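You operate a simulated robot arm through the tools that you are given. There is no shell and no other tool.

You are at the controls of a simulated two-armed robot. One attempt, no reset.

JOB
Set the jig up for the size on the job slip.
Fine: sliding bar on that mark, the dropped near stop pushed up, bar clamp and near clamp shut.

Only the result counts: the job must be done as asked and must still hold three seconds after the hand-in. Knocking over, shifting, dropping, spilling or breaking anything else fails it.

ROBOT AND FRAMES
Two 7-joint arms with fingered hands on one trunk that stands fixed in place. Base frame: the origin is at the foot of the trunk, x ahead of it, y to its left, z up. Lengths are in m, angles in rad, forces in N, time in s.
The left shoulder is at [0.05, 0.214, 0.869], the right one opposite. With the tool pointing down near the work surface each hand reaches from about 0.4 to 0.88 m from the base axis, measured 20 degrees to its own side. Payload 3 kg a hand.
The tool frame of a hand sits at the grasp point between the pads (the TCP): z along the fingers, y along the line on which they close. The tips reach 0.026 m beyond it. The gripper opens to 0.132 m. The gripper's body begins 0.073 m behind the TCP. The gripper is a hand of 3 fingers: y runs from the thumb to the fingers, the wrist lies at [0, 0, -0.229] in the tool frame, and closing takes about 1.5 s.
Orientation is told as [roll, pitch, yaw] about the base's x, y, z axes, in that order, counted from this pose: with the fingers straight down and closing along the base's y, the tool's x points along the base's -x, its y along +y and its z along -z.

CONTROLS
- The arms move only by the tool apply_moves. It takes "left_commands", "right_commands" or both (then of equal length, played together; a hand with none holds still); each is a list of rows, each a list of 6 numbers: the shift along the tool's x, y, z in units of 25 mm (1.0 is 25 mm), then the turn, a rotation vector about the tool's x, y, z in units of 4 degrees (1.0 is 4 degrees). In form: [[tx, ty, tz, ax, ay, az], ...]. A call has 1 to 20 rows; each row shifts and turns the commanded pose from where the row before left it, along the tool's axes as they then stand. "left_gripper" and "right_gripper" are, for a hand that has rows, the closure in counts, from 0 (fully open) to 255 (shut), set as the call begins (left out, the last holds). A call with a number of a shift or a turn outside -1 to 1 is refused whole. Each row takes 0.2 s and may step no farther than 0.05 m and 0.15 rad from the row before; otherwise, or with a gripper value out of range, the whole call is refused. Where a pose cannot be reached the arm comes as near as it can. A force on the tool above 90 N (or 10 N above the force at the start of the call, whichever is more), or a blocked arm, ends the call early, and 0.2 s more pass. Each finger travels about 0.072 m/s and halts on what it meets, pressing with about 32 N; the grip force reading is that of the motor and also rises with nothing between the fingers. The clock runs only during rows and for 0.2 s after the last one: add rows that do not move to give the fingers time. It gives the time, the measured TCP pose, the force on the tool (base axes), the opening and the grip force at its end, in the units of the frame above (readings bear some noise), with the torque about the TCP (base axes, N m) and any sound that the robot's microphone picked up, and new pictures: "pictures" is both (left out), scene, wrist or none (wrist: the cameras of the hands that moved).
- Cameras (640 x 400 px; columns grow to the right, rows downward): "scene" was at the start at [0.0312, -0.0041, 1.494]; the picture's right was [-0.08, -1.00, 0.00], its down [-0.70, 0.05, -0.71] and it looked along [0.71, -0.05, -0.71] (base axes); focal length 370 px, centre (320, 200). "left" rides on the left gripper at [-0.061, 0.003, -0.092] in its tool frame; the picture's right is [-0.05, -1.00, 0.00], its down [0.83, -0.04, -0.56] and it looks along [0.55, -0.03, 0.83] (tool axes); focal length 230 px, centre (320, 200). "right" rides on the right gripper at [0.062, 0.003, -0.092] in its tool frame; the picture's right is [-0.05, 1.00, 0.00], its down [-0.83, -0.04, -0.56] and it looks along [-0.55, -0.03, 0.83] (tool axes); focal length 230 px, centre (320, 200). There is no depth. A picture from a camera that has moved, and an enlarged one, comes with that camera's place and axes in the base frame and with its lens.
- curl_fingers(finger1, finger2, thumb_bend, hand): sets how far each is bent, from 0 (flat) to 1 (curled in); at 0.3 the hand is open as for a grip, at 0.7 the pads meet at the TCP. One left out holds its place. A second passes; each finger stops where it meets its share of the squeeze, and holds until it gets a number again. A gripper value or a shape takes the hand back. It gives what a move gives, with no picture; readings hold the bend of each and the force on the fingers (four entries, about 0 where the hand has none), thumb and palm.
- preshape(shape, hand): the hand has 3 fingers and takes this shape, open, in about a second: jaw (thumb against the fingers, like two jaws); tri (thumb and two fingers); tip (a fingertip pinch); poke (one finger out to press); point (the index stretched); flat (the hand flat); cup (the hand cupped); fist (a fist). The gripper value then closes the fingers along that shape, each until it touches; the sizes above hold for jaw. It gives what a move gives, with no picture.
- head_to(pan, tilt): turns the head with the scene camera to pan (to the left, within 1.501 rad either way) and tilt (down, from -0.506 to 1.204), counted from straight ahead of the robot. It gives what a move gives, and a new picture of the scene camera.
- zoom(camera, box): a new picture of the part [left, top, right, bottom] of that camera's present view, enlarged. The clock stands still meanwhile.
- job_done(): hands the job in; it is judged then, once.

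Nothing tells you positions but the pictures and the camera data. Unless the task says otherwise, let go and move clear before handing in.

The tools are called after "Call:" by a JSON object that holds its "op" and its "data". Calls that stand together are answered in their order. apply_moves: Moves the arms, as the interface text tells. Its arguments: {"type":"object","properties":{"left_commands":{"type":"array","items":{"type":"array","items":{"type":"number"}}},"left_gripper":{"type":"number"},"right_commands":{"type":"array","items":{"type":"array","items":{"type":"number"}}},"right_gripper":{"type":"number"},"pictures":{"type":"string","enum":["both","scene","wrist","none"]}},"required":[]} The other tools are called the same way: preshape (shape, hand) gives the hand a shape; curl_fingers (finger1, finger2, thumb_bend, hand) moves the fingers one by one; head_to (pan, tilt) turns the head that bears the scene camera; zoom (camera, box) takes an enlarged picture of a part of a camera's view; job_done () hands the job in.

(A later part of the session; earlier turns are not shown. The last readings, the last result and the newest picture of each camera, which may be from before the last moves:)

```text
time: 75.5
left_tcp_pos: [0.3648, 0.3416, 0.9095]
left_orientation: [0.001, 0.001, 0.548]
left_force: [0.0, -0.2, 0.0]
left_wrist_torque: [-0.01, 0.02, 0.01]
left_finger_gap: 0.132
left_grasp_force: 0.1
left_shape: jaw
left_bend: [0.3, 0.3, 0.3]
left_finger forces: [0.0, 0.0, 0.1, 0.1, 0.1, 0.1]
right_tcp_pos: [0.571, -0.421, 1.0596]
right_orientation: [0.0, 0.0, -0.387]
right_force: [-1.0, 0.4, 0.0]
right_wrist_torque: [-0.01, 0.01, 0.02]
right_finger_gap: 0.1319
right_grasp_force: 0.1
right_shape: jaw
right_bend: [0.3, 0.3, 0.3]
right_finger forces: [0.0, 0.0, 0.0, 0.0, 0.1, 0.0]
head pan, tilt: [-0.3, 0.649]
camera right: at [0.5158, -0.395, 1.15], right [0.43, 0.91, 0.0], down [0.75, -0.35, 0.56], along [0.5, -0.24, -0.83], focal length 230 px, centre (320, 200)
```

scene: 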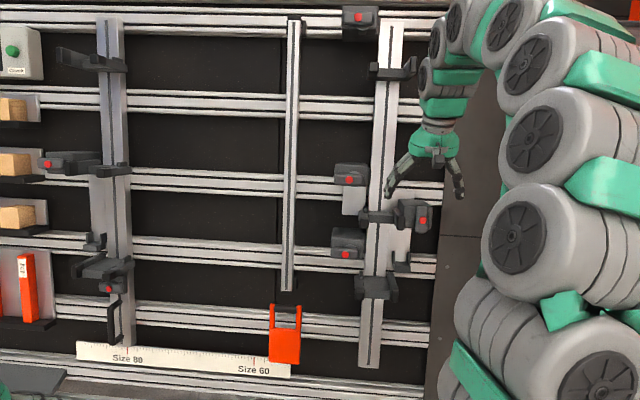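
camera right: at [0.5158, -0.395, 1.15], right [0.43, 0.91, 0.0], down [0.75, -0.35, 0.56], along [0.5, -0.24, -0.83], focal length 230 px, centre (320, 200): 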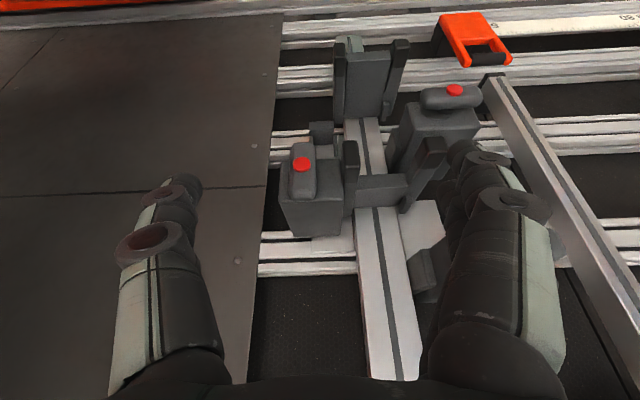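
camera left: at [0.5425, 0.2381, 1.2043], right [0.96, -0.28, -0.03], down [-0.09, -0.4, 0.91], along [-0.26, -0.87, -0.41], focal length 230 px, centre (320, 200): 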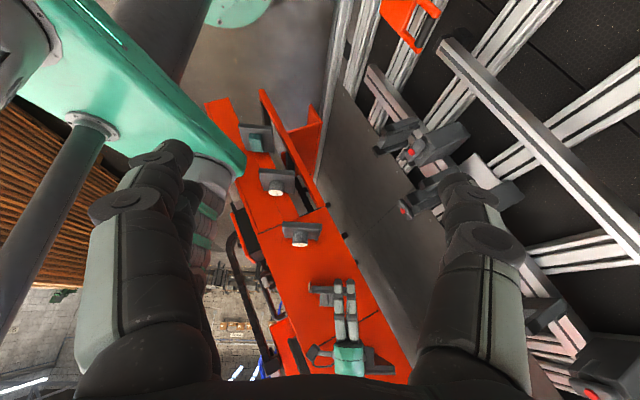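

Call:
{"op": "zoom", "data": {"camera": "right", "box": [250, 100, 450, 270]}}

Call:
{"op": "zoom", "data": {"camera": "right", "box": [270, 130, 360, 250]}}

Call:
{"op": "zoom", "data": {"camera": "scene", "box": [380, 190, 440, 240]}}

```text
2.35 times, centred on (350, 185) of right
camera zoom: at [0.5158, -0.395, 1.15], right [0.43, 0.91, 0.0], down [0.75, -0.35, 0.56], along [0.5, -0.24, -0.83], focal length 541 px, centre (249, 235)
```

zoom: 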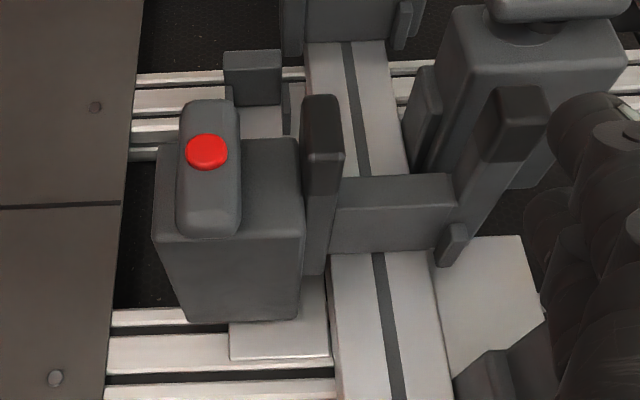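

```text
3.33 times, centred on (315, 190) of right
camera zoom: at [0.5158, -0.395, 1.15], right [0.43, 0.91, 0.0], down [0.75, -0.35, 0.56], along [0.5, -0.24, -0.83], focal length 767 px, centre (337, 233)
```

zoom: 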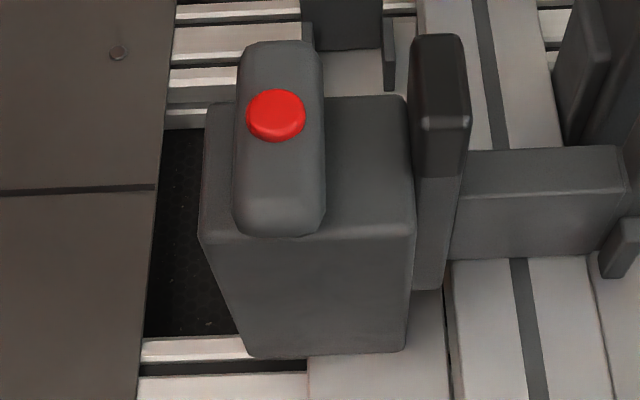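

```text
8.00 times, centred on (410, 215) of scene
camera zoom: at [0.033, -0.0235, 1.5054], right [-0.3, -0.96, 0.0], down [-0.58, 0.18, -0.8], along [0.76, -0.24, -0.6], focal length 2963 px, centre (-400, 80)
```

zoom: 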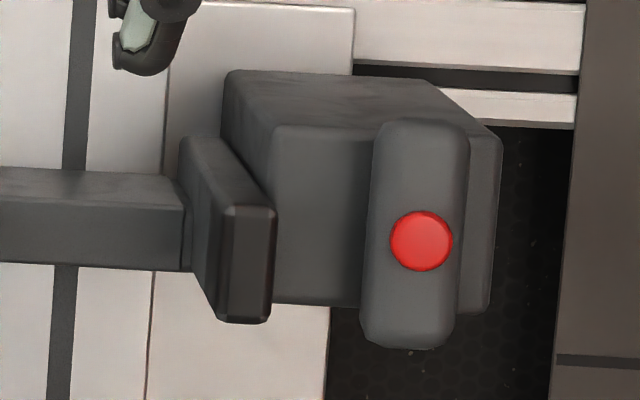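

I've worked out the stop: its fork crossbar spans the right bar, with the clamp block beside it. I'll push it up from beneath the crossbar with one finger, hand tilted about 40°. First I check what the "poke" shape looks like.

Call:
{"op": "preshape", "data": {"shape": "poke", "hand": "right"}}

Call:
{"op": "apply_moves", "data": {"right_commands": [[0, 0, 0, 0, 0, 0]], "pictures": "both"}}

Call:
{"op": "zoom", "data": {"camera": "scene", "box": [370, 110, 490, 210]}}

```text
time: 76.4
left_tcp_pos: [0.3646, 0.3421, 0.9082]
left_orientation: [0.0, 0.0, 0.548]
left_force: [0.2, 0.4, 0.2]
left_wrist_torque: [0.01, 0.02, -0.01]
left_finger_gap: 0.1319
left_grasp_force: 0.1
left_shape: jaw
left_bend: [0.3, 0.3, 0.3]
left_finger forces: [0.0, 0.0, 0.0, 0.0, 0.0, 0.1]
right_tcp_pos: [0.571, -0.4209, 1.0588]
right_orientation: [0.0, -0.001, -0.388]
right_force: [-0.3, 0.1, -0.6]
right_wrist_torque: [0.01, 0.0, 0.02]
right_finger_gap: 0.0001
right_grasp_force: 0.1
right_shape: poke
right_bend: [1.0, 1.0, 0.45]
right_finger forces: [0.1, 0.0, 0.1, 0.0, 0.1, 0.1]
head pan, tilt: [-0.3, 0.649]
```

```text
time: 76.8
left_tcp_pos: [0.3628, 0.3425, 0.909]
left_orientation: [0.0, 0.001, 0.548]
left_force: [0.6, 0.0, -0.9]
left_wrist_torque: [0.01, -0.02, 0.02]
left_finger_gap: 0.1318
left_grasp_force: 0.1
left_shape: jaw
left_bend: [0.3, 0.3, 0.3]
left_finger forces: [0.1, 0.1, 0.0, 0.1, 0.1, 0.1]
right_tcp_pos: [0.5718, -0.4226, 1.0583]
right_orientation: [0.001, -0.001, -0.388]
right_force: [-0.2, 0.0, 0.2]
right_wrist_torque: [-0.02, 0.02, 0.05]
right_finger_gap: 0.0
right_grasp_force: 0.1
right_shape: poke
right_bend: [1.0, 1.0, 0.45]
right_finger forces: [0.0, 0.1, 0.1, 0.0, 0.1, 0.0]
head pan, tilt: [-0.3, 0.649]
camera right: at [0.5158, -0.3951, 1.15], right [0.43, 0.9, 0.0], down [0.75, -0.35, 0.56], along [0.5, -0.24, -0.83], focal length 230 px, centre (320, 200)
```

scene: 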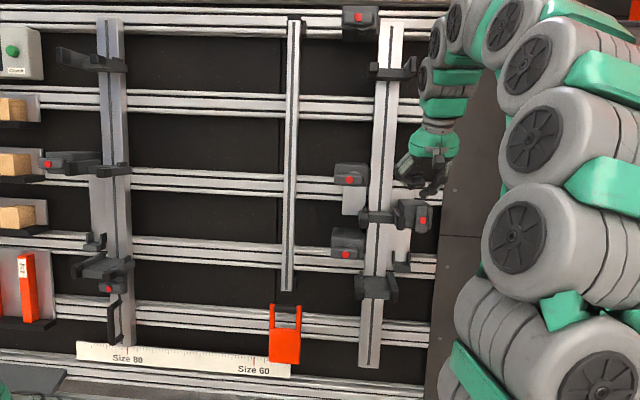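
right: 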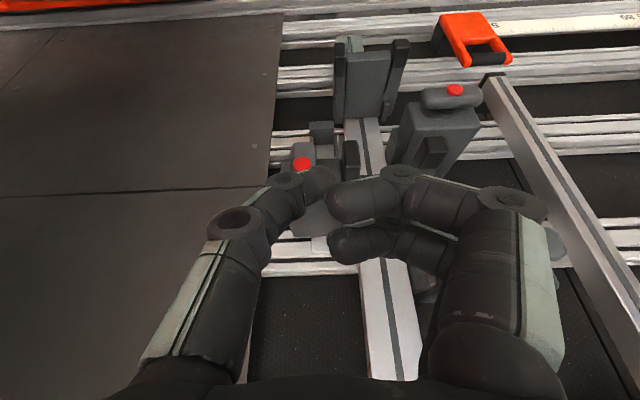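

```text
4.00 times, centred on (430, 160) of scene
camera zoom: at [0.033, -0.0235, 1.5054], right [-0.3, -0.96, 0.0], down [-0.58, 0.18, -0.8], along [0.76, -0.24, -0.6], focal length 1482 px, centre (-120, 360)
```

zoom: 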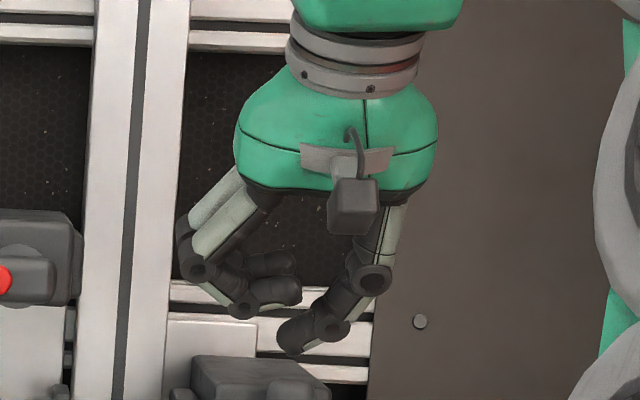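

Call:
{"op": "preshape", "data": {"shape": "point", "hand": "right"}}

Call:
{"op": "apply_moves", "data": {"right_commands": [[0, 0, 0, 0, 0, 0]], "pictures": "wrist"}}

Call:
{"op": "zoom", "data": {"camera": "scene", "box": [370, 110, 490, 210]}}

```text
time: 77.7
left_tcp_pos: [0.3634, 0.3423, 0.9093]
left_orientation: [0.0, -0.001, 0.548]
left_force: [0.2, 0.4, -0.4]
left_wrist_torque: [-0.03, 0.0, 0.02]
left_finger_gap: 0.132
left_grasp_force: 0.0
left_shape: jaw
left_bend: [0.3, 0.3, 0.3]
left_finger forces: [0.1, 0.1, 0.1, 0.0, 0.0, 0.0]
right_tcp_pos: [0.5723, -0.4208, 1.0591]
right_orientation: [-0.002, -0.001, -0.388]
right_force: [-0.2, 0.4, 0.3]
right_wrist_torque: [0.02, -0.02, 0.01]
right_finger_gap: 0.0
right_grasp_force: 0.1
right_shape: point
right_bend: [0.24, 1.0, 0.48]
right_finger forces: [0.0, 0.0, 0.0, 0.0, 0.0, 0.1]
head pan, tilt: [-0.3, 0.649]
```

```text
time: 78.1
left_tcp_pos: [0.3632, 0.3417, 0.9098]
left_orientation: [0.001, -0.001, 0.547]
left_force: [-0.1, -0.5, 0.0]
left_wrist_torque: [0.01, -0.03, 0.02]
left_finger_gap: 0.132
left_grasp_force: 0.1
left_shape: jaw
left_bend: [0.3, 0.3, 0.3]
left_finger forces: [0.1, 0.1, 0.0, 0.1, 0.0, 0.0]
right_tcp_pos: [0.5721, -0.4207, 1.0596]
right_orientation: [-0.001, -0.002, -0.387]
right_force: [-0.1, 0.2, 0.3]
right_wrist_torque: [-0.02, 0.02, -0.01]
right_finger_gap: 0.0001
right_grasp_force: 0.0
right_shape: point
right_bend: [0.24, 1.0, 0.48]
right_finger forces: [0.0, 0.0, 0.0, 0.0, 0.1, 0.0]
head pan, tilt: [-0.3, 0.649]
camera right: at [0.5158, -0.3951, 1.15], right [0.43, 0.9, 0.0], down [0.75, -0.35, 0.56], along [0.5, -0.24, -0.83], focal length 230 px, centre (320, 200)
```

right: 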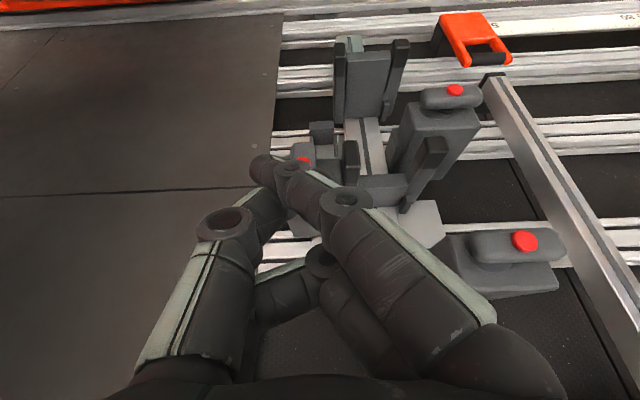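

```text
4.00 times, centred on (430, 160) of scene
camera zoom: at [0.033, -0.0235, 1.5054], right [-0.3, -0.96, 0.0], down [-0.58, 0.18, -0.8], along [0.76, -0.24, -0.6], focal length 1482 px, centre (-120, 360)
```

zoom: 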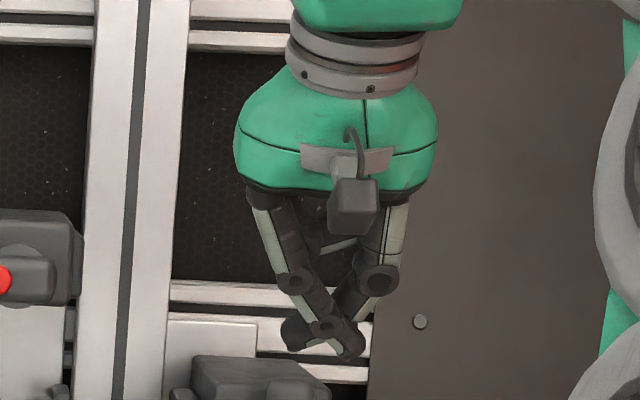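

The pill lever can be gripped by its sides: that lets me lift the whole stop with it and then turn it, all with one hand. I set the right hand to a half-closed jaw and tilt it 45° toward the board.

Call:
{"op": "preshape", "data": {"shape": "jaw", "hand": "right"}}

Call:
{"op": "apply_moves", "data": {"right_commands": [[0, 0, 0, 0, -1, 0], [0, 0, 0, 0, -1, 0], [0, 0, 0, 0, -1, 0], [0, 0, 0, 0, -1, 0], [0, 0, 0, 0, -1, 0], [0, 0, 0, 0, -1, 0], [0, 0, 0, 0, -1, 0], [0, 0, 0, 0, -1, 0], [0, 0, 0, 0, -1, 0], [0, 0, 0, 0, -1, 0], [0, 0, 0, 0, -1, 0], [0, 0, 0, 0, -0.25, 0]], "right_gripper": 160, "pictures": "both"}}

```text
time: 79.0
left_tcp_pos: [0.3631, 0.3432, 0.9091]
left_orientation: [0.0, 0.0, 0.549]
left_force: [0.9, 0.0, -0.7]
left_wrist_torque: [-0.01, 0.0, 0.01]
left_finger_gap: 0.1319
left_grasp_force: 0.0
left_shape: jaw
left_bend: [0.3, 0.3, 0.3]
left_finger forces: [0.0, 0.0, 0.0, 0.1, 0.0, 0.0]
right_tcp_pos: [0.5714, -0.4214, 1.0586]
right_orientation: [0.001, 0.0, -0.388]
right_force: [0.9, -0.7, -0.2]
right_wrist_torque: [-0.01, -0.03, 0.0]
right_finger_gap: 0.0951
right_grasp_force: 0.1
right_shape: jaw
right_bend: [0.3, 0.78, 0.3]
right_finger forces: [0.0, 0.0, 0.0, 0.1, 0.1, 0.0]
head pan, tilt: [-0.3, 0.649]
```

```text
time: 81.6
left_tcp_pos: [0.3639, 0.3422, 0.9089]
left_orientation: [-0.001, 0.001, 0.55]
left_force: [-0.2, -0.2, 0.3]
left_wrist_torque: [0.01, 0.01, -0.02]
left_finger_gap: 0.1319
left_grasp_force: 0.1
left_shape: jaw
left_bend: [0.3, 0.3, 0.3]
left_finger forces: [0.0, 0.0, 0.1, 0.1, 0.0, 0.0]
right_tcp_pos: [0.5727, -0.4214, 1.0591]
right_orientation: [0.0, -0.786, -0.388]
right_force: [0.3, -0.2, -0.9]
right_wrist_torque: [-0.03, -0.01, 0.0]
right_finger_gap: 0.0169
right_grasp_force: 0.2
right_shape: jaw
right_bend: [0.73, 0.83, 0.7]
right_finger forces: [0.0, 0.1, 0.0, 0.0, 0.0, 0.0]
head pan, tilt: [-0.3, 0.649]
camera right: at [0.4727, -0.3774, 1.0797], right [0.41, 0.91, 0.04], down [0.16, -0.11, 0.98], along [0.9, -0.4, -0.19], focal length 230 px, centre (320, 200)
```

scene: 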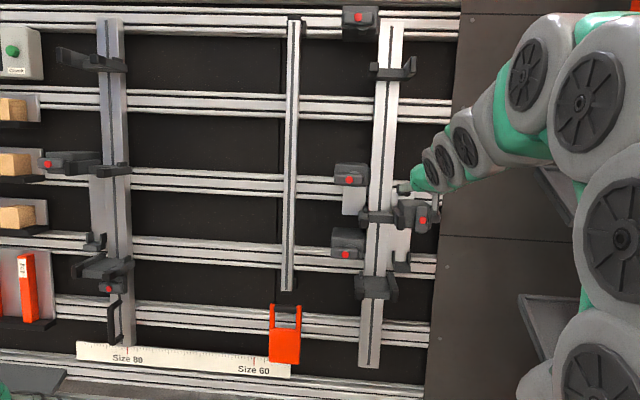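
right: 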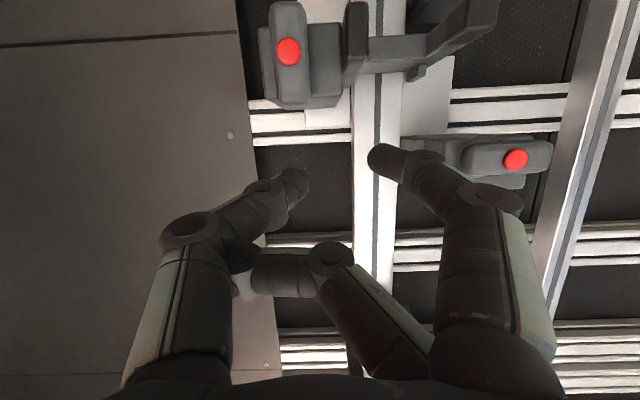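

Call:
{"op": "apply_moves", "data": {"right_commands": [[0, 0, 0, 0, 0, 0], [0, 0, 0, 0, 0, 0], [0, 0, 0, 0, 0, 0], [0, 0, 0, 0, 0, 0], [0, 0, 0, 0, 0, 0], [0, 0, 0, 0, 0, 0], [0, 0, 0, 0, 0, 0], [0, 0, 0, 0, 0, 0]], "right_gripper": 0, "pictures": "none"}}

Call:
{"op": "apply_moves", "data": {"right_commands": [[0, 0, 0, 0, 0, 0], [0, 0, 0, 0, 0, 0], [0, 0, 0, 0, 0, 0], [0, 0, 0, 0, 0, 0], [0, 0, 0, 0, 0, 0], [0, 0, 0, 0, 0, 0]], "right_gripper": 130, "pictures": "both"}}

```text
time: 83.4
left_tcp_pos: [0.3631, 0.3415, 0.9088]
left_orientation: [0.001, -0.001, 0.549]
left_force: [0.0, -0.3, 1.3]
left_wrist_torque: [0.03, 0.01, 0.01]
left_finger_gap: 0.1324
left_grasp_force: 0.0
left_shape: jaw
left_bend: [0.3, 0.3, 0.3]
left_finger forces: [0.0, 0.0, 0.0, 0.1, 0.1, 0.0]
right_tcp_pos: [0.5723, -0.4214, 1.0584]
right_orientation: [0.0, -0.785, -0.389]
right_force: [-0.9, 0.7, -0.3]
right_wrist_torque: [0.01, -0.02, 0.0]
right_finger_gap: 0.095
right_grasp_force: 0.1
right_shape: jaw
right_bend: [0.3, 0.76, 0.3]
right_finger forces: [0.0, 0.0, 0.0, 0.0, 0.0, 0.0]
head pan, tilt: [-0.3, 0.649]
```

```text
time: 84.8
left_tcp_pos: [0.3627, 0.3424, 0.9082]
left_orientation: [0.0, 0.0, 0.549]
left_force: [-0.4, -0.5, 0.4]
left_wrist_torque: [0.02, 0.0, -0.01]
left_finger_gap: 0.1318
left_grasp_force: 0.1
left_shape: jaw
left_bend: [0.3, 0.3, 0.3]
left_finger forces: [0.1, 0.1, 0.1, 0.1, 0.0, 0.1]
right_tcp_pos: [0.5726, -0.4212, 1.0594]
right_orientation: [0.0, -0.786, -0.386]
right_force: [0.0, 0.4, 0.2]
right_wrist_torque: [-0.01, -0.01, 0.0]
right_finger_gap: 0.0225
right_grasp_force: 0.0
right_shape: jaw
right_bend: [0.73, 0.81, 0.7]
right_finger forces: [0.1, 0.0, 0.1, 0.0, 0.0, 0.1]
head pan, tilt: [-0.3, 0.649]
camera right: at [0.4725, -0.3774, 1.0798], right [0.41, 0.91, 0.04], down [0.16, -0.11, 0.98], along [0.9, -0.4, -0.2], focal length 230 px, centre (320, 200)
```

scene: 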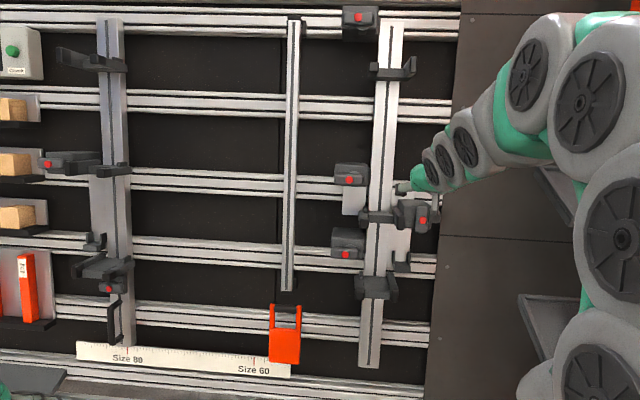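
right: 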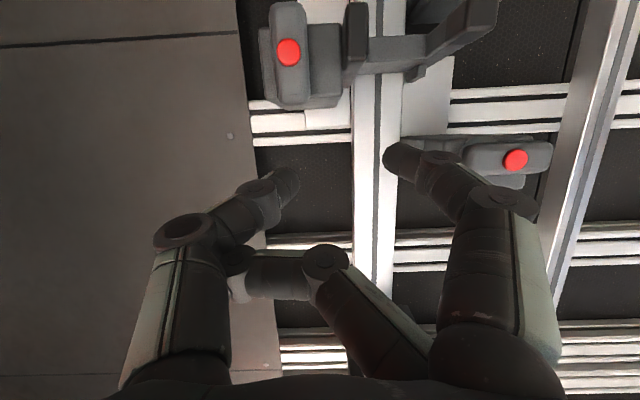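

Finger 2 seems hooked behind the thumb after the shape change. I'll free it with individual finger commands.

Call:
{"op": "curl_fingers", "data": {"hand": "right", "finger1": 0.1, "finger2": 1.0, "thumb_bend": 0.0}}

Call:
{"op": "curl_fingers", "data": {"hand": "right", "finger1": 0.1, "finger2": 0.3, "thumb_bend": 0.0}}

Call:
{"op": "zoom", "data": {"camera": "right", "box": [0, 0, 640, 400]}}

```text
time: 85.8
left_tcp_pos: [0.3632, 0.3418, 0.9081]
left_orientation: [0.002, -0.002, 0.548]
left_force: [-0.1, 0.5, 0.0]
left_wrist_torque: [-0.02, 0.0, 0.03]
left_finger_gap: 0.1321
left_grasp_force: 0.2
left_shape: jaw
left_bend: [0.3, 0.3, 0.3]
left_finger forces: [0.0, 0.0, 0.0, 0.1, 0.1, 0.0]
right_tcp_pos: [0.5718, -0.4211, 1.0589]
right_orientation: [0.0, -0.786, -0.386]
right_force: [-0.5, -0.6, 0.2]
right_wrist_torque: [0.01, 0.01, 0.01]
right_finger_gap: 0.1599
right_grasp_force: 0.1
right_shape: fingers
right_bend: [0.1, 0.81, 0.16]
right_finger forces: [0.0, 0.0, 0.1, 0.1, 0.0, 0.0]
head pan, tilt: [-0.3, 0.649]
```

```text
time: 86.8
left_tcp_pos: [0.364, 0.3417, 0.909]
left_orientation: [0.0, 0.0, 0.546]
left_force: [0.4, 0.0, 0.0]
left_wrist_torque: [0.0, -0.02, -0.02]
left_finger_gap: 0.1318
left_grasp_force: 0.1
left_shape: jaw
left_bend: [0.3, 0.3, 0.3]
left_finger forces: [0.0, 0.0, 0.1, 0.1, 0.0, 0.0]
right_tcp_pos: [0.5727, -0.4216, 1.0595]
right_orientation: [0.0, -0.785, -0.389]
right_force: [-0.1, 0.0, -0.2]
right_wrist_torque: [-0.01, 0.0, 0.02]
right_finger_gap: 0.1667
right_grasp_force: 0.0
right_shape: fingers
right_bend: [0.1, 0.76, 0.16]
right_finger forces: [0.1, 0.0, 0.0, 0.0, 0.1, 0.1]
head pan, tilt: [-0.3, 0.649]
```

```text
1.00 times, centred on (320, 200) of right (not enlarged: the box is as wide or as high as the picture)
camera zoom: at [0.4725, -0.3774, 1.0798], right [0.41, 0.91, 0.04], down [0.16, -0.11, 0.98], along [0.9, -0.4, -0.2], focal length 230 px, centre (320, 200)
```

zoom: 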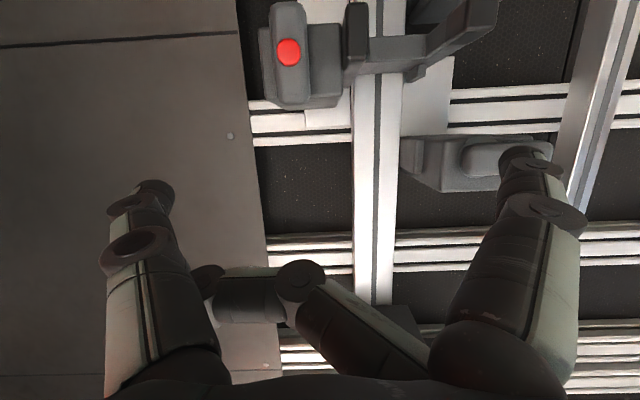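

Call:
{"op": "curl_fingers", "data": {"hand": "right", "finger1": 0.1, "finger2": 1.0, "thumb_bend": 0.48}}

Call:
{"op": "curl_fingers", "data": {"hand": "right", "finger1": 0.1, "finger2": 1.0, "thumb_bend": 0.48}}

Call:
{"op": "zoom", "data": {"camera": "right", "box": [0, 0, 640, 400]}}

```text
time: 87.8
left_tcp_pos: [0.3637, 0.3416, 0.9081]
left_orientation: [0.001, 0.0, 0.546]
left_force: [-0.2, 0.8, 0.5]
left_wrist_torque: [0.03, 0.0, 0.0]
left_finger_gap: 0.1316
left_grasp_force: 0.0
left_shape: jaw
left_bend: [0.3, 0.3, 0.3]
left_finger forces: [0.1, 0.0, 0.0, 0.0, 0.1, 0.0]
right_tcp_pos: [0.5723, -0.4207, 1.0585]
right_orientation: [0.0, -0.784, -0.387]
right_force: [0.6, 0.1, 0.0]
right_wrist_torque: [0.04, 0.03, 0.02]
right_finger_gap: 0.115
right_grasp_force: 0.2
right_shape: fingers
right_bend: [0.1, 0.88, 0.48]
right_finger forces: [0.1, 0.1, 0.1, 0.1, 0.0, 0.0]
head pan, tilt: [-0.3, 0.649]
```

```text
time: 88.8
left_tcp_pos: [0.3645, 0.3417, 0.9083]
left_orientation: [0.0, 0.0, 0.549]
left_force: [0.0, -0.3, -0.6]
left_wrist_torque: [-0.03, 0.03, 0.0]
left_finger_gap: 0.1321
left_grasp_force: 0.0
left_shape: jaw
left_bend: [0.3, 0.3, 0.3]
left_finger forces: [0.0, 0.0, 0.0, 0.0, 0.0, 0.0]
right_tcp_pos: [0.5722, -0.4208, 1.0605]
right_orientation: [0.0, -0.786, -0.388]
right_force: [-0.1, -1.2, -0.2]
right_wrist_torque: [0.0, 0.0, 0.01]
right_finger_gap: 0.1148
right_grasp_force: 0.1
right_shape: fingers
right_bend: [0.1, 0.88, 0.48]
right_finger forces: [0.0, 0.1, 0.0, 0.0, 0.1, 0.1]
head pan, tilt: [-0.3, 0.649]
```

```text
1.00 times, centred on (320, 200) of right (not enlarged: the box is as wide or as high as the picture)
camera zoom: at [0.4725, -0.3774, 1.0798], right [0.41, 0.91, 0.04], down [0.16, -0.11, 0.98], along [0.9, -0.4, -0.2], focal length 230 px, centre (320, 200)
```

zoom: 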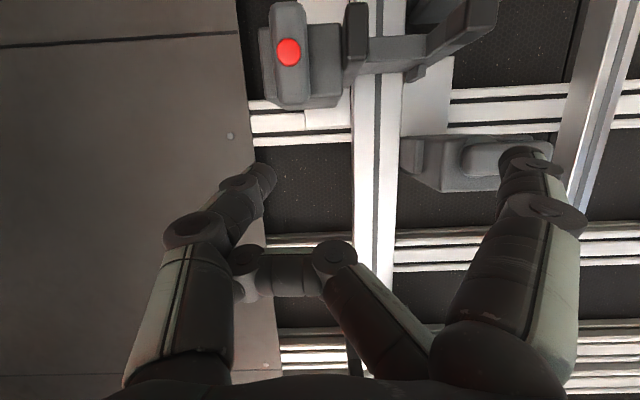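

Call:
{"op": "preshape", "data": {"shape": "tri", "hand": "right"}}

Call:
{"op": "zoom", "data": {"camera": "right", "box": [0, 0, 640, 400]}}

```text
time: 89.7
left_tcp_pos: [0.3641, 0.3432, 0.9091]
left_orientation: [0.0, 0.0, 0.548]
left_force: [0.2, -0.4, 0.0]
left_wrist_torque: [-0.01, 0.01, -0.01]
left_finger_gap: 0.132
left_grasp_force: 0.1
left_shape: jaw
left_bend: [0.3, 0.3, 0.3]
left_finger forces: [0.0, 0.0, 0.0, 0.0, 0.1, 0.0]
right_tcp_pos: [0.5734, -0.4211, 1.06]
right_orientation: [0.001, -0.786, -0.39]
right_force: [0.3, -0.4, 0.4]
right_wrist_torque: [0.02, -0.01, 0.01]
right_finger_gap: 0.095
right_grasp_force: 0.0
right_shape: tri
right_bend: [0.3, 0.78, 0.3]
right_finger forces: [0.0, 0.0, 0.0, 0.0, 0.0, 0.1]
head pan, tilt: [-0.3, 0.649]
```

```text
1.00 times, centred on (320, 200) of right (not enlarged: the box is as wide or as high as the picture)
camera zoom: at [0.4725, -0.3774, 1.0798], right [0.41, 0.91, 0.04], down [0.16, -0.11, 0.98], along [0.9, -0.4, -0.2], focal length 230 px, centre (320, 200)
```

zoom: 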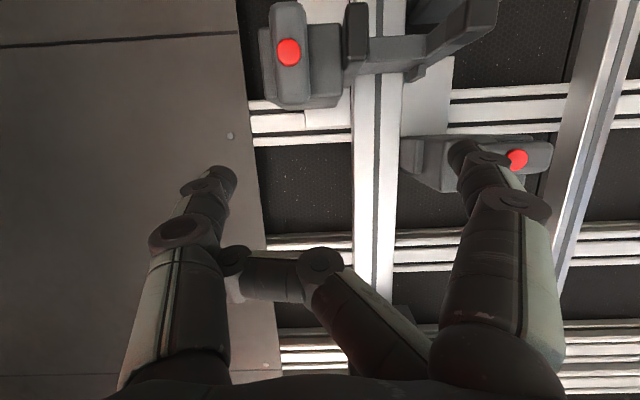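

Call:
{"op": "zoom", "data": {"camera": "right", "box": [120, 150, 460, 400]}}

Call:
{"op": "zoom", "data": {"camera": "scene", "box": [370, 130, 490, 230]}}

```text
1.60 times, centred on (290, 275) of right
camera zoom: at [0.4725, -0.3774, 1.0798], right [0.41, 0.91, 0.04], down [0.16, -0.11, 0.98], along [0.9, -0.4, -0.2], focal length 368 px, centre (368, 80)
```

zoom: 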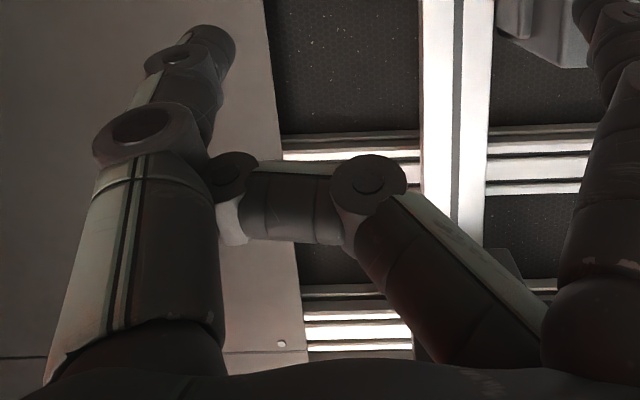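

```text
4.00 times, centred on (430, 180) of scene
camera zoom: at [0.033, -0.0235, 1.5054], right [-0.3, -0.96, 0.0], down [-0.58, 0.18, -0.8], along [0.76, -0.24, -0.6], focal length 1482 px, centre (-120, 280)
```

zoom: 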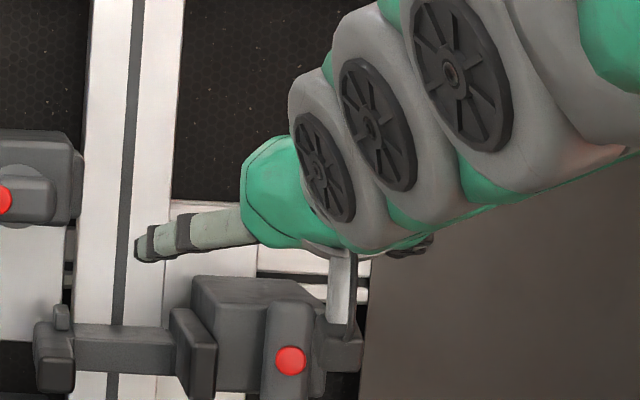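

Call:
{"op": "curl_fingers", "data": {"hand": "right", "finger2": 0.86, "thumb_bend": 0.3}}

Call:
{"op": "curl_fingers", "data": {"hand": "right", "thumb_bend": 0.0}}

Call:
{"op": "zoom", "data": {"camera": "right", "box": [60, 150, 400, 400]}}

```text
time: 90.7
left_tcp_pos: [0.3639, 0.3412, 0.9085]
left_orientation: [0.001, -0.002, 0.547]
left_force: [-0.2, 0.5, -1.0]
left_wrist_torque: [0.04, -0.01, -0.03]
left_finger_gap: 0.1316
left_grasp_force: 0.1
left_shape: jaw
left_bend: [0.3, 0.3, 0.3]
left_finger forces: [0.0, 0.0, 0.0, 0.1, 0.0, 0.0]
right_tcp_pos: [0.5717, -0.4213, 1.0592]
right_orientation: [-0.002, -0.785, -0.388]
right_force: [-0.7, 0.7, 0.3]
right_wrist_torque: [-0.02, -0.01, -0.01]
right_finger_gap: 0.12
right_grasp_force: 0.2
right_shape: fingers
right_bend: [0.3, 0.83, 0.3]
right_finger forces: [0.1, 0.0, 0.1, 0.1, 0.1, 0.1]
head pan, tilt: [-0.3, 0.649]
```

```text
time: 91.7
left_tcp_pos: [0.3635, 0.3426, 0.9084]
left_orientation: [0.001, -0.001, 0.549]
left_force: [0.4, 0.3, -0.1]
left_wrist_torque: [0.0, -0.01, -0.02]
left_finger_gap: 0.132
left_grasp_force: 0.1
left_shape: jaw
left_bend: [0.3, 0.3, 0.3]
left_finger forces: [0.1, 0.1, 0.1, 0.0, 0.0, 0.1]
right_tcp_pos: [0.5719, -0.42, 1.0581]
right_orientation: [0.001, -0.787, -0.386]
right_force: [0.0, -0.6, 0.0]
right_wrist_torque: [0.05, -0.04, 0.02]
right_finger_gap: 0.1401
right_grasp_force: 0.1
right_shape: fingers
right_bend: [0.3, 0.8, 0.16]
right_finger forces: [0.0, 0.0, 0.0, 0.0, 0.1, 0.0]
head pan, tilt: [-0.3, 0.649]
```

```text
1.60 times, centred on (230, 275) of right
camera zoom: at [0.4725, -0.3774, 1.0798], right [0.41, 0.91, 0.04], down [0.16, -0.11, 0.98], along [0.9, -0.4, -0.2], focal length 368 px, centre (464, 80)
```

zoom: 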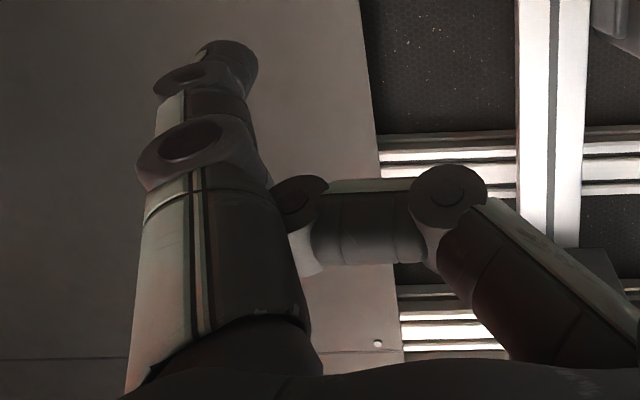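

Call:
{"op": "curl_fingers", "data": {"hand": "right", "finger1": 0.1, "thumb_bend": 0.75}}

Call:
{"op": "curl_fingers", "data": {"hand": "right", "finger2": 1.0, "thumb_bend": 0.75}}

Call:
{"op": "zoom", "data": {"camera": "right", "box": [60, 150, 400, 400]}}

```text
time: 92.7
left_tcp_pos: [0.3636, 0.3416, 0.9097]
left_orientation: [-0.001, 0.0, 0.548]
left_force: [-0.3, -0.1, 0.4]
left_wrist_torque: [0.0, 0.03, 0.02]
left_finger_gap: 0.1319
left_grasp_force: 0.1
left_shape: jaw
left_bend: [0.3, 0.3, 0.3]
left_finger forces: [0.0, 0.0, 0.0, 0.0, 0.0, 0.0]
right_tcp_pos: [0.5721, -0.4216, 1.059]
right_orientation: [0.0, -0.786, -0.388]
right_force: [0.2, -0.1, 0.1]
right_wrist_torque: [0.02, 0.02, -0.03]
right_finger_gap: 0.0793
right_grasp_force: 0.1
right_shape: fingers
right_bend: [0.1, 0.9, 0.75]
right_finger forces: [0.0, 0.1, 0.1, 0.0, 0.0, 0.0]
head pan, tilt: [-0.3, 0.649]
```

```text
time: 93.7
left_tcp_pos: [0.3641, 0.3411, 0.9088]
left_orientation: [0.001, -0.001, 0.548]
left_force: [-0.1, 0.3, -0.1]
left_wrist_torque: [0.04, 0.0, -0.01]
left_finger_gap: 0.1317
left_grasp_force: 0.0
left_shape: jaw
left_bend: [0.3, 0.3, 0.3]
left_finger forces: [0.0, 0.1, 0.0, 0.0, 0.1, 0.1]
right_tcp_pos: [0.5727, -0.422, 1.0588]
right_orientation: [-0.001, -0.784, -0.387]
right_force: [-0.3, 0.1, 0.2]
right_wrist_torque: [0.01, -0.02, -0.01]
right_finger_gap: 0.073
right_grasp_force: 0.0
right_shape: fingers
right_bend: [0.1, 0.95, 0.75]
right_finger forces: [0.0, 0.0, 0.0, 0.1, 0.0, 0.0]
head pan, tilt: [-0.3, 0.649]
```

```text
1.60 times, centred on (230, 275) of right
camera zoom: at [0.4725, -0.3774, 1.0798], right [0.41, 0.91, 0.04], down [0.16, -0.11, 0.98], along [0.9, -0.4, -0.2], focal length 368 px, centre (464, 80)
```

zoom: 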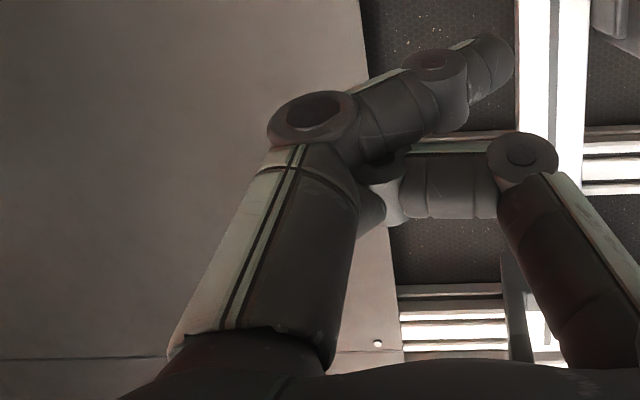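

Call:
{"op": "preshape", "data": {"shape": "poke", "hand": "right"}}

Call:
{"op": "zoom", "data": {"camera": "right", "box": [60, 100, 500, 400]}}

```text
time: 94.6
left_tcp_pos: [0.3636, 0.3434, 0.9085]
left_orientation: [0.0, 0.001, 0.548]
left_force: [0.1, -0.3, -0.1]
left_wrist_torque: [0.02, 0.0, -0.02]
left_finger_gap: 0.1316
left_grasp_force: 0.0
left_shape: jaw
left_bend: [0.3, 0.3, 0.3]
left_finger forces: [0.0, 0.1, 0.1, 0.0, 0.0, 0.0]
right_tcp_pos: [0.5719, -0.422, 1.0585]
right_orientation: [0.0, -0.786, -0.387]
right_force: [0.4, 0.2, 1.2]
right_wrist_torque: [-0.03, 0.02, 0.02]
right_finger_gap: 0.0
right_grasp_force: 0.0
right_shape: poke
right_bend: [1.0, 1.0, 0.45]
right_finger forces: [0.0, 0.1, 0.1, 0.0, 0.0, 0.0]
head pan, tilt: [-0.3, 0.649]
```

```text
1.33 times, centred on (280, 250) of right
camera zoom: at [0.4725, -0.3774, 1.0798], right [0.41, 0.91, 0.04], down [0.16, -0.11, 0.98], along [0.9, -0.4, -0.2], focal length 307 px, centre (373, 133)
```

zoom: 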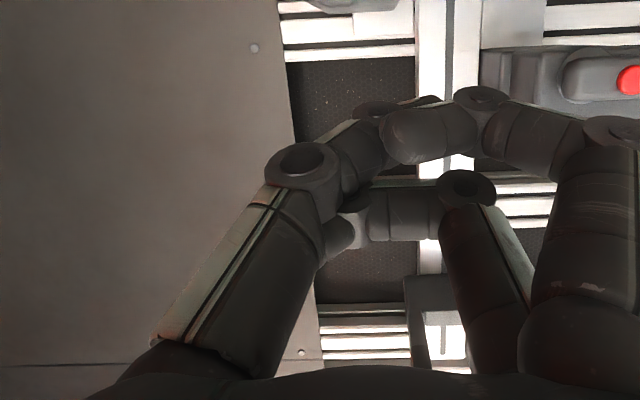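

Call:
{"op": "curl_fingers", "data": {"hand": "right", "finger1": 0.2, "finger2": 1.0, "thumb_bend": 1.0}}

Call:
{"op": "zoom", "data": {"camera": "right", "box": [60, 100, 500, 400]}}

Call:
{"op": "curl_fingers", "data": {"hand": "right", "finger1": 0.2, "finger2": 0.5, "thumb_bend": 1.0}}

Call:
{"op": "zoom", "data": {"camera": "right", "box": [60, 100, 500, 400]}}

```text
time: 95.6
left_tcp_pos: [0.3623, 0.3418, 0.9097]
left_orientation: [-0.001, 0.002, 0.549]
left_force: [0.9, 0.0, -0.6]
left_wrist_torque: [-0.03, -0.03, -0.02]
left_finger_gap: 0.1317
left_grasp_force: 0.1
left_shape: jaw
left_bend: [0.3, 0.3, 0.3]
left_finger forces: [0.0, 0.0, 0.0, 0.0, 0.0, 0.1]
right_tcp_pos: [0.5726, -0.4217, 1.0601]
right_orientation: [-0.001, -0.785, -0.388]
right_force: [-0.1, -0.3, -0.8]
right_wrist_torque: [-0.03, -0.01, 0.04]
right_finger_gap: 0.0075
right_grasp_force: 0.1
right_shape: fingers
right_bend: [1.0, 0.99, 0.95]
right_finger forces: [0.1, 0.1, 0.1, 0.0, 0.0, 0.0]
head pan, tilt: [-0.3, 0.649]
```

```text
1.33 times, centred on (280, 250) of right
camera zoom: at [0.4725, -0.3774, 1.0798], right [0.41, 0.91, 0.04], down [0.16, -0.11, 0.98], along [0.9, -0.4, -0.2], focal length 307 px, centre (373, 133)
```

zoom: 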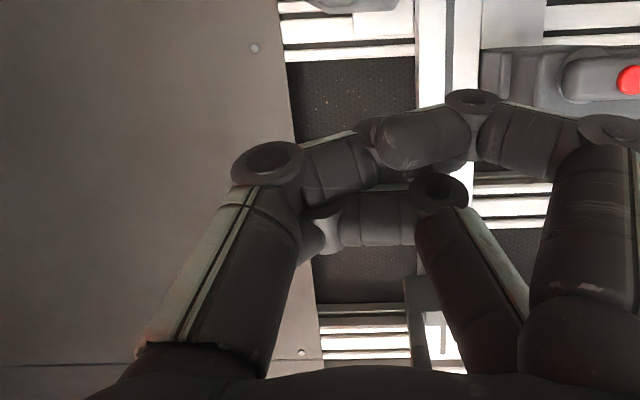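

```text
time: 96.6
left_tcp_pos: [0.3631, 0.3417, 0.9095]
left_orientation: [0.0, 0.001, 0.549]
left_force: [-0.1, 0.4, 0.5]
left_wrist_torque: [0.01, 0.01, -0.02]
left_finger_gap: 0.1321
left_grasp_force: 0.1
left_shape: jaw
left_bend: [0.3, 0.3, 0.3]
left_finger forces: [0.1, 0.0, 0.0, 0.0, 0.1, 0.0]
right_tcp_pos: [0.5723, -0.4212, 1.0591]
right_orientation: [0.0, -0.785, -0.387]
right_force: [0.9, -0.3, 0.4]
right_wrist_torque: [0.03, 0.0, 0.01]
right_finger_gap: 0.0054
right_grasp_force: 0.2
right_shape: fingers
right_bend: [1.0, 0.96, 0.92]
right_finger forces: [0.0, 0.0, 0.0, 0.1, 0.0, 0.1]
head pan, tilt: [-0.3, 0.649]
```

```text
1.33 times, centred on (280, 250) of right
camera zoom: at [0.4725, -0.3774, 1.0798], right [0.41, 0.91, 0.04], down [0.16, -0.11, 0.98], along [0.9, -0.4, -0.2], focal length 307 px, centre (373, 133)
```

zoom: 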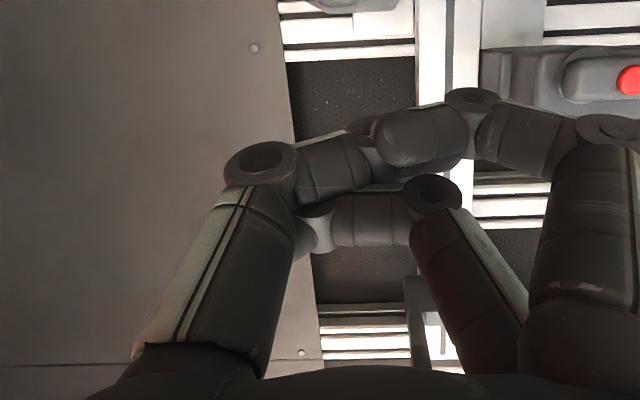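

Call:
{"op": "curl_fingers", "data": {"hand": "right", "finger1": 1.0, "finger2": 1.0, "thumb_bend": 0.45}}

Call:
{"op": "curl_fingers", "data": {"hand": "right", "finger1": 0.2}}

Call:
{"op": "zoom", "data": {"camera": "right", "box": [60, 100, 500, 400]}}

```text
time: 97.6
left_tcp_pos: [0.3629, 0.3406, 0.9086]
left_orientation: [0.0, 0.001, 0.547]
left_force: [-0.2, -0.1, 0.7]
left_wrist_torque: [0.01, 0.04, 0.0]
left_finger_gap: 0.132
left_grasp_force: 0.0
left_shape: jaw
left_bend: [0.3, 0.3, 0.3]
left_finger forces: [0.0, 0.1, 0.0, 0.0, 0.1, 0.0]
right_tcp_pos: [0.5715, -0.4218, 1.0593]
right_orientation: [-0.001, -0.786, -0.387]
right_force: [-0.7, -0.5, -0.5]
right_wrist_torque: [0.01, 0.03, -0.02]
right_finger_gap: 0.0435
right_grasp_force: 0.2
right_shape: fingers
right_bend: [1.0, 0.9, 0.45]
right_finger forces: [0.0, 0.0, 0.0, 0.1, 0.0, 0.0]
head pan, tilt: [-0.3, 0.649]
```

```text
time: 98.6
left_tcp_pos: [0.3635, 0.3415, 0.9089]
left_orientation: [0.0, 0.0, 0.548]
left_force: [-0.2, -0.6, 0.1]
left_wrist_torque: [0.01, -0.02, 0.02]
left_finger_gap: 0.1317
left_grasp_force: 0.0
left_shape: jaw
left_bend: [0.3, 0.3, 0.3]
left_finger forces: [0.1, 0.0, 0.0, 0.1, 0.0, 0.1]
right_tcp_pos: [0.5729, -0.4217, 1.0606]
right_orientation: [0.002, -0.785, -0.387]
right_force: [0.2, 0.2, 0.4]
right_wrist_torque: [0.02, 0.02, -0.01]
right_finger_gap: 0.1037
right_grasp_force: 0.1
right_shape: fingers
right_bend: [0.2, 0.9, 0.45]
right_finger forces: [0.0, 0.1, 0.0, 0.0, 0.1, 0.1]
head pan, tilt: [-0.3, 0.649]
```

```text
1.33 times, centred on (280, 250) of right
camera zoom: at [0.4725, -0.3774, 1.0798], right [0.41, 0.91, 0.04], down [0.16, -0.11, 0.98], along [0.9, -0.4, -0.2], focal length 307 px, centre (373, 133)
```

zoom: 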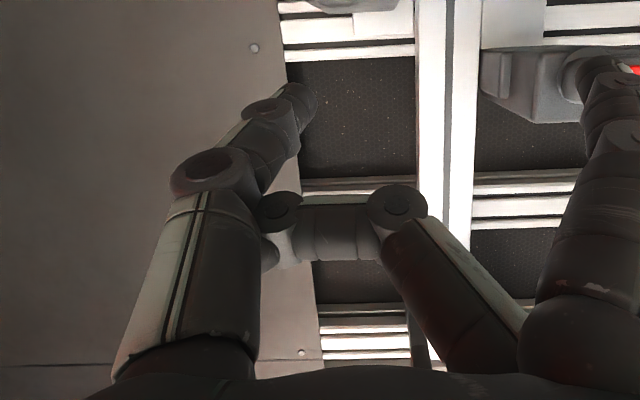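

Call:
{"op": "preshape", "data": {"shape": "flat", "hand": "right"}}

Call:
{"op": "zoom", "data": {"camera": "right", "box": [60, 100, 500, 400]}}

```text
time: 99.5
left_tcp_pos: [0.363, 0.3426, 0.9085]
left_orientation: [0.0, 0.0, 0.549]
left_force: [-0.3, 0.0, 0.2]
left_wrist_torque: [-0.02, 0.02, 0.01]
left_finger_gap: 0.132
left_grasp_force: 0.1
left_shape: jaw
left_bend: [0.3, 0.3, 0.3]
left_finger forces: [0.0, 0.0, 0.0, 0.0, 0.1, 0.0]
right_tcp_pos: [0.5731, -0.4214, 1.0574]
right_orientation: [-0.001, -0.786, -0.387]
right_force: [0.5, 0.0, -0.7]
right_wrist_torque: [0.0, 0.01, 0.03]
right_finger_gap: 0.0002
right_grasp_force: 0.0
right_shape: flat
right_bend: [0.04, 0.29, 0.16]
right_finger forces: [0.1, 0.0, 0.1, 0.0, 0.1, 0.1]
head pan, tilt: [-0.3, 0.649]
```

```text
1.33 times, centred on (280, 250) of right
camera zoom: at [0.4725, -0.3774, 1.0798], right [0.41, 0.91, 0.04], down [0.16, -0.11, 0.98], along [0.9, -0.4, -0.2], focal length 307 px, centre (373, 133)
```

zoom: 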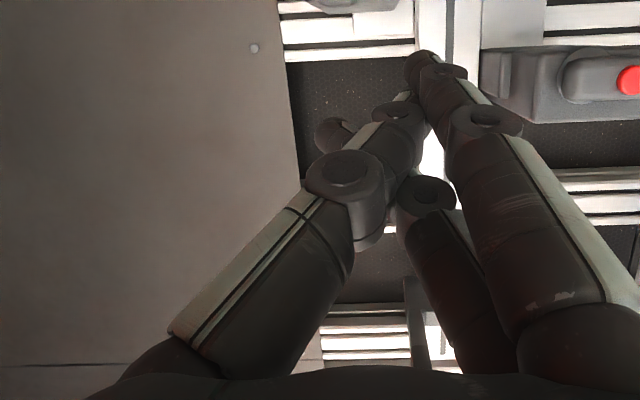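

Call:
{"op": "preshape", "data": {"shape": "jaw", "hand": "right"}}

Call:
{"op": "zoom", "data": {"camera": "right", "box": [60, 100, 500, 400]}}

```text
time: 100.4
left_tcp_pos: [0.3635, 0.3421, 0.9096]
left_orientation: [0.0, 0.0, 0.547]
left_force: [-0.4, 0.1, 0.3]
left_wrist_torque: [-0.01, 0.0, 0.01]
left_finger_gap: 0.132
left_grasp_force: 0.0
left_shape: jaw
left_bend: [0.3, 0.3, 0.3]
left_finger forces: [0.0, 0.1, 0.0, 0.0, 0.0, 0.1]
right_tcp_pos: [0.572, -0.4222, 1.0598]
right_orientation: [0.001, -0.786, -0.387]
right_force: [-0.5, -0.4, 0.5]
right_wrist_torque: [0.02, 0.01, -0.01]
right_finger_gap: 0.1321
right_grasp_force: 0.0
right_shape: jaw
right_bend: [0.3, 0.3, 0.3]
right_finger forces: [0.0, 0.0, 0.0, 0.0, 0.0, 0.0]
head pan, tilt: [-0.3, 0.649]
```

```text
1.33 times, centred on (280, 250) of right
camera zoom: at [0.4725, -0.3774, 1.0798], right [0.41, 0.91, 0.04], down [0.16, -0.11, 0.98], along [0.9, -0.4, -0.2], focal length 307 px, centre (373, 133)
```

zoom: 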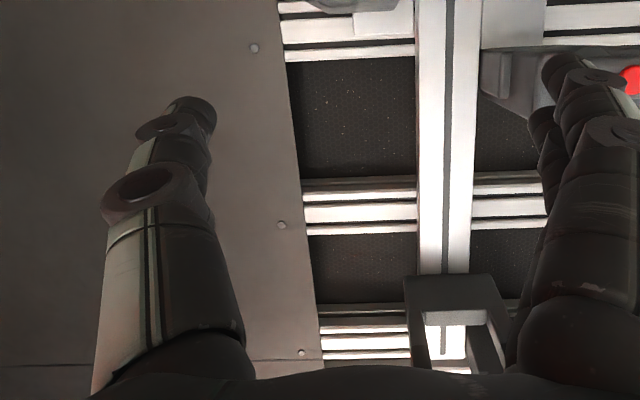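

The hand is back to a clean open jaw. I'll avoid those shapes, and now check what gap a partial closure gives.

Call:
{"op": "apply_moves", "data": {"right_commands": [[0, 0, 0, 0, 0, 0], [0, 0, 0, 0, 0, 0], [0, 0, 0, 0, 0, 0], [0, 0, 0, 0, 0, 0], [0, 0, 0, 0, 0, 0], [0, 0, 0, 0, 0, 0]], "right_gripper": 130, "pictures": "both"}}

```text
time: 101.8
left_tcp_pos: [0.364, 0.3409, 0.9087]
left_orientation: [0.002, 0.0, 0.546]
left_force: [0.2, -0.1, -0.7]
left_wrist_torque: [-0.02, -0.03, 0.01]
left_finger_gap: 0.1318
left_grasp_force: 0.0
left_shape: jaw
left_bend: [0.3, 0.3, 0.3]
left_finger forces: [0.2, 0.1, 0.0, 0.0, 0.0, 0.0]
right_tcp_pos: [0.572, -0.4206, 1.0593]
right_orientation: [0.001, -0.785, -0.388]
right_force: [1.0, 0.4, 0.2]
right_wrist_torque: [-0.01, 0.01, 0.02]
right_finger_gap: 0.0653
right_grasp_force: 0.1
right_shape: jaw
right_bend: [0.73, 0.73, 0.7]
right_finger forces: [0.1, 0.0, 0.0, 0.1, 0.1, 0.0]
head pan, tilt: [-0.3, 0.649]
camera right: at [0.4725, -0.3774, 1.0798], right [0.41, 0.91, 0.04], down [0.16, -0.11, 0.98], along [0.9, -0.4, -0.2], focal length 230 px, centre (320, 200)
```

scene: 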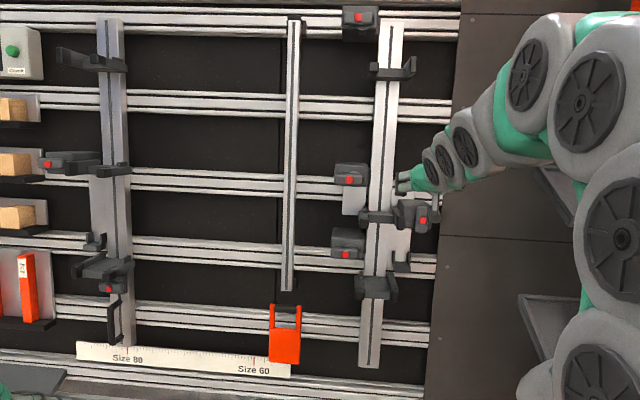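
right: 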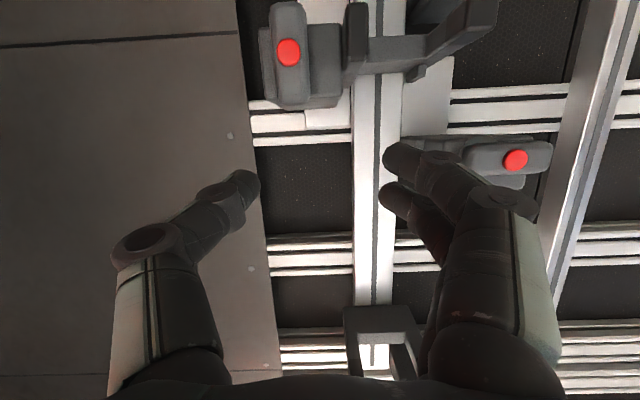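

Call:
{"op": "zoom", "data": {"camera": "right", "box": [240, 0, 560, 200]}}

Call:
{"op": "zoom", "data": {"camera": "scene", "box": [325, 155, 405, 245]}}

```text
2.00 times, centred on (400, 100) of right
camera zoom: at [0.4725, -0.3774, 1.0798], right [0.41, 0.91, 0.04], down [0.16, -0.11, 0.98], along [0.9, -0.4, -0.2], focal length 460 px, centre (160, 400)
```

zoom: 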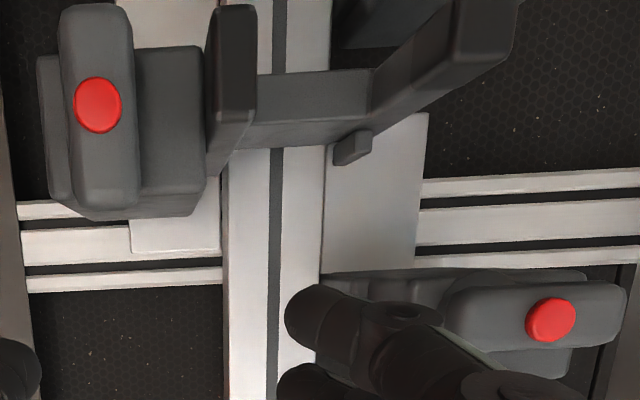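

```text
4.44 times, centred on (365, 200) of scene
camera zoom: at [0.033, -0.0235, 1.5054], right [-0.3, -0.96, 0.0], down [-0.58, 0.18, -0.8], along [0.76, -0.24, -0.6], focal length 1646 px, centre (120, 200)
```

zoom: 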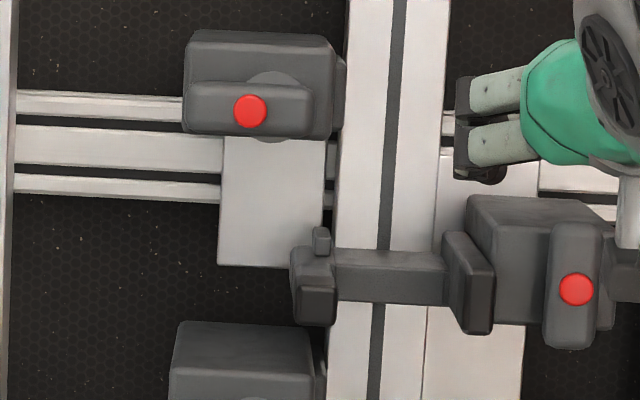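

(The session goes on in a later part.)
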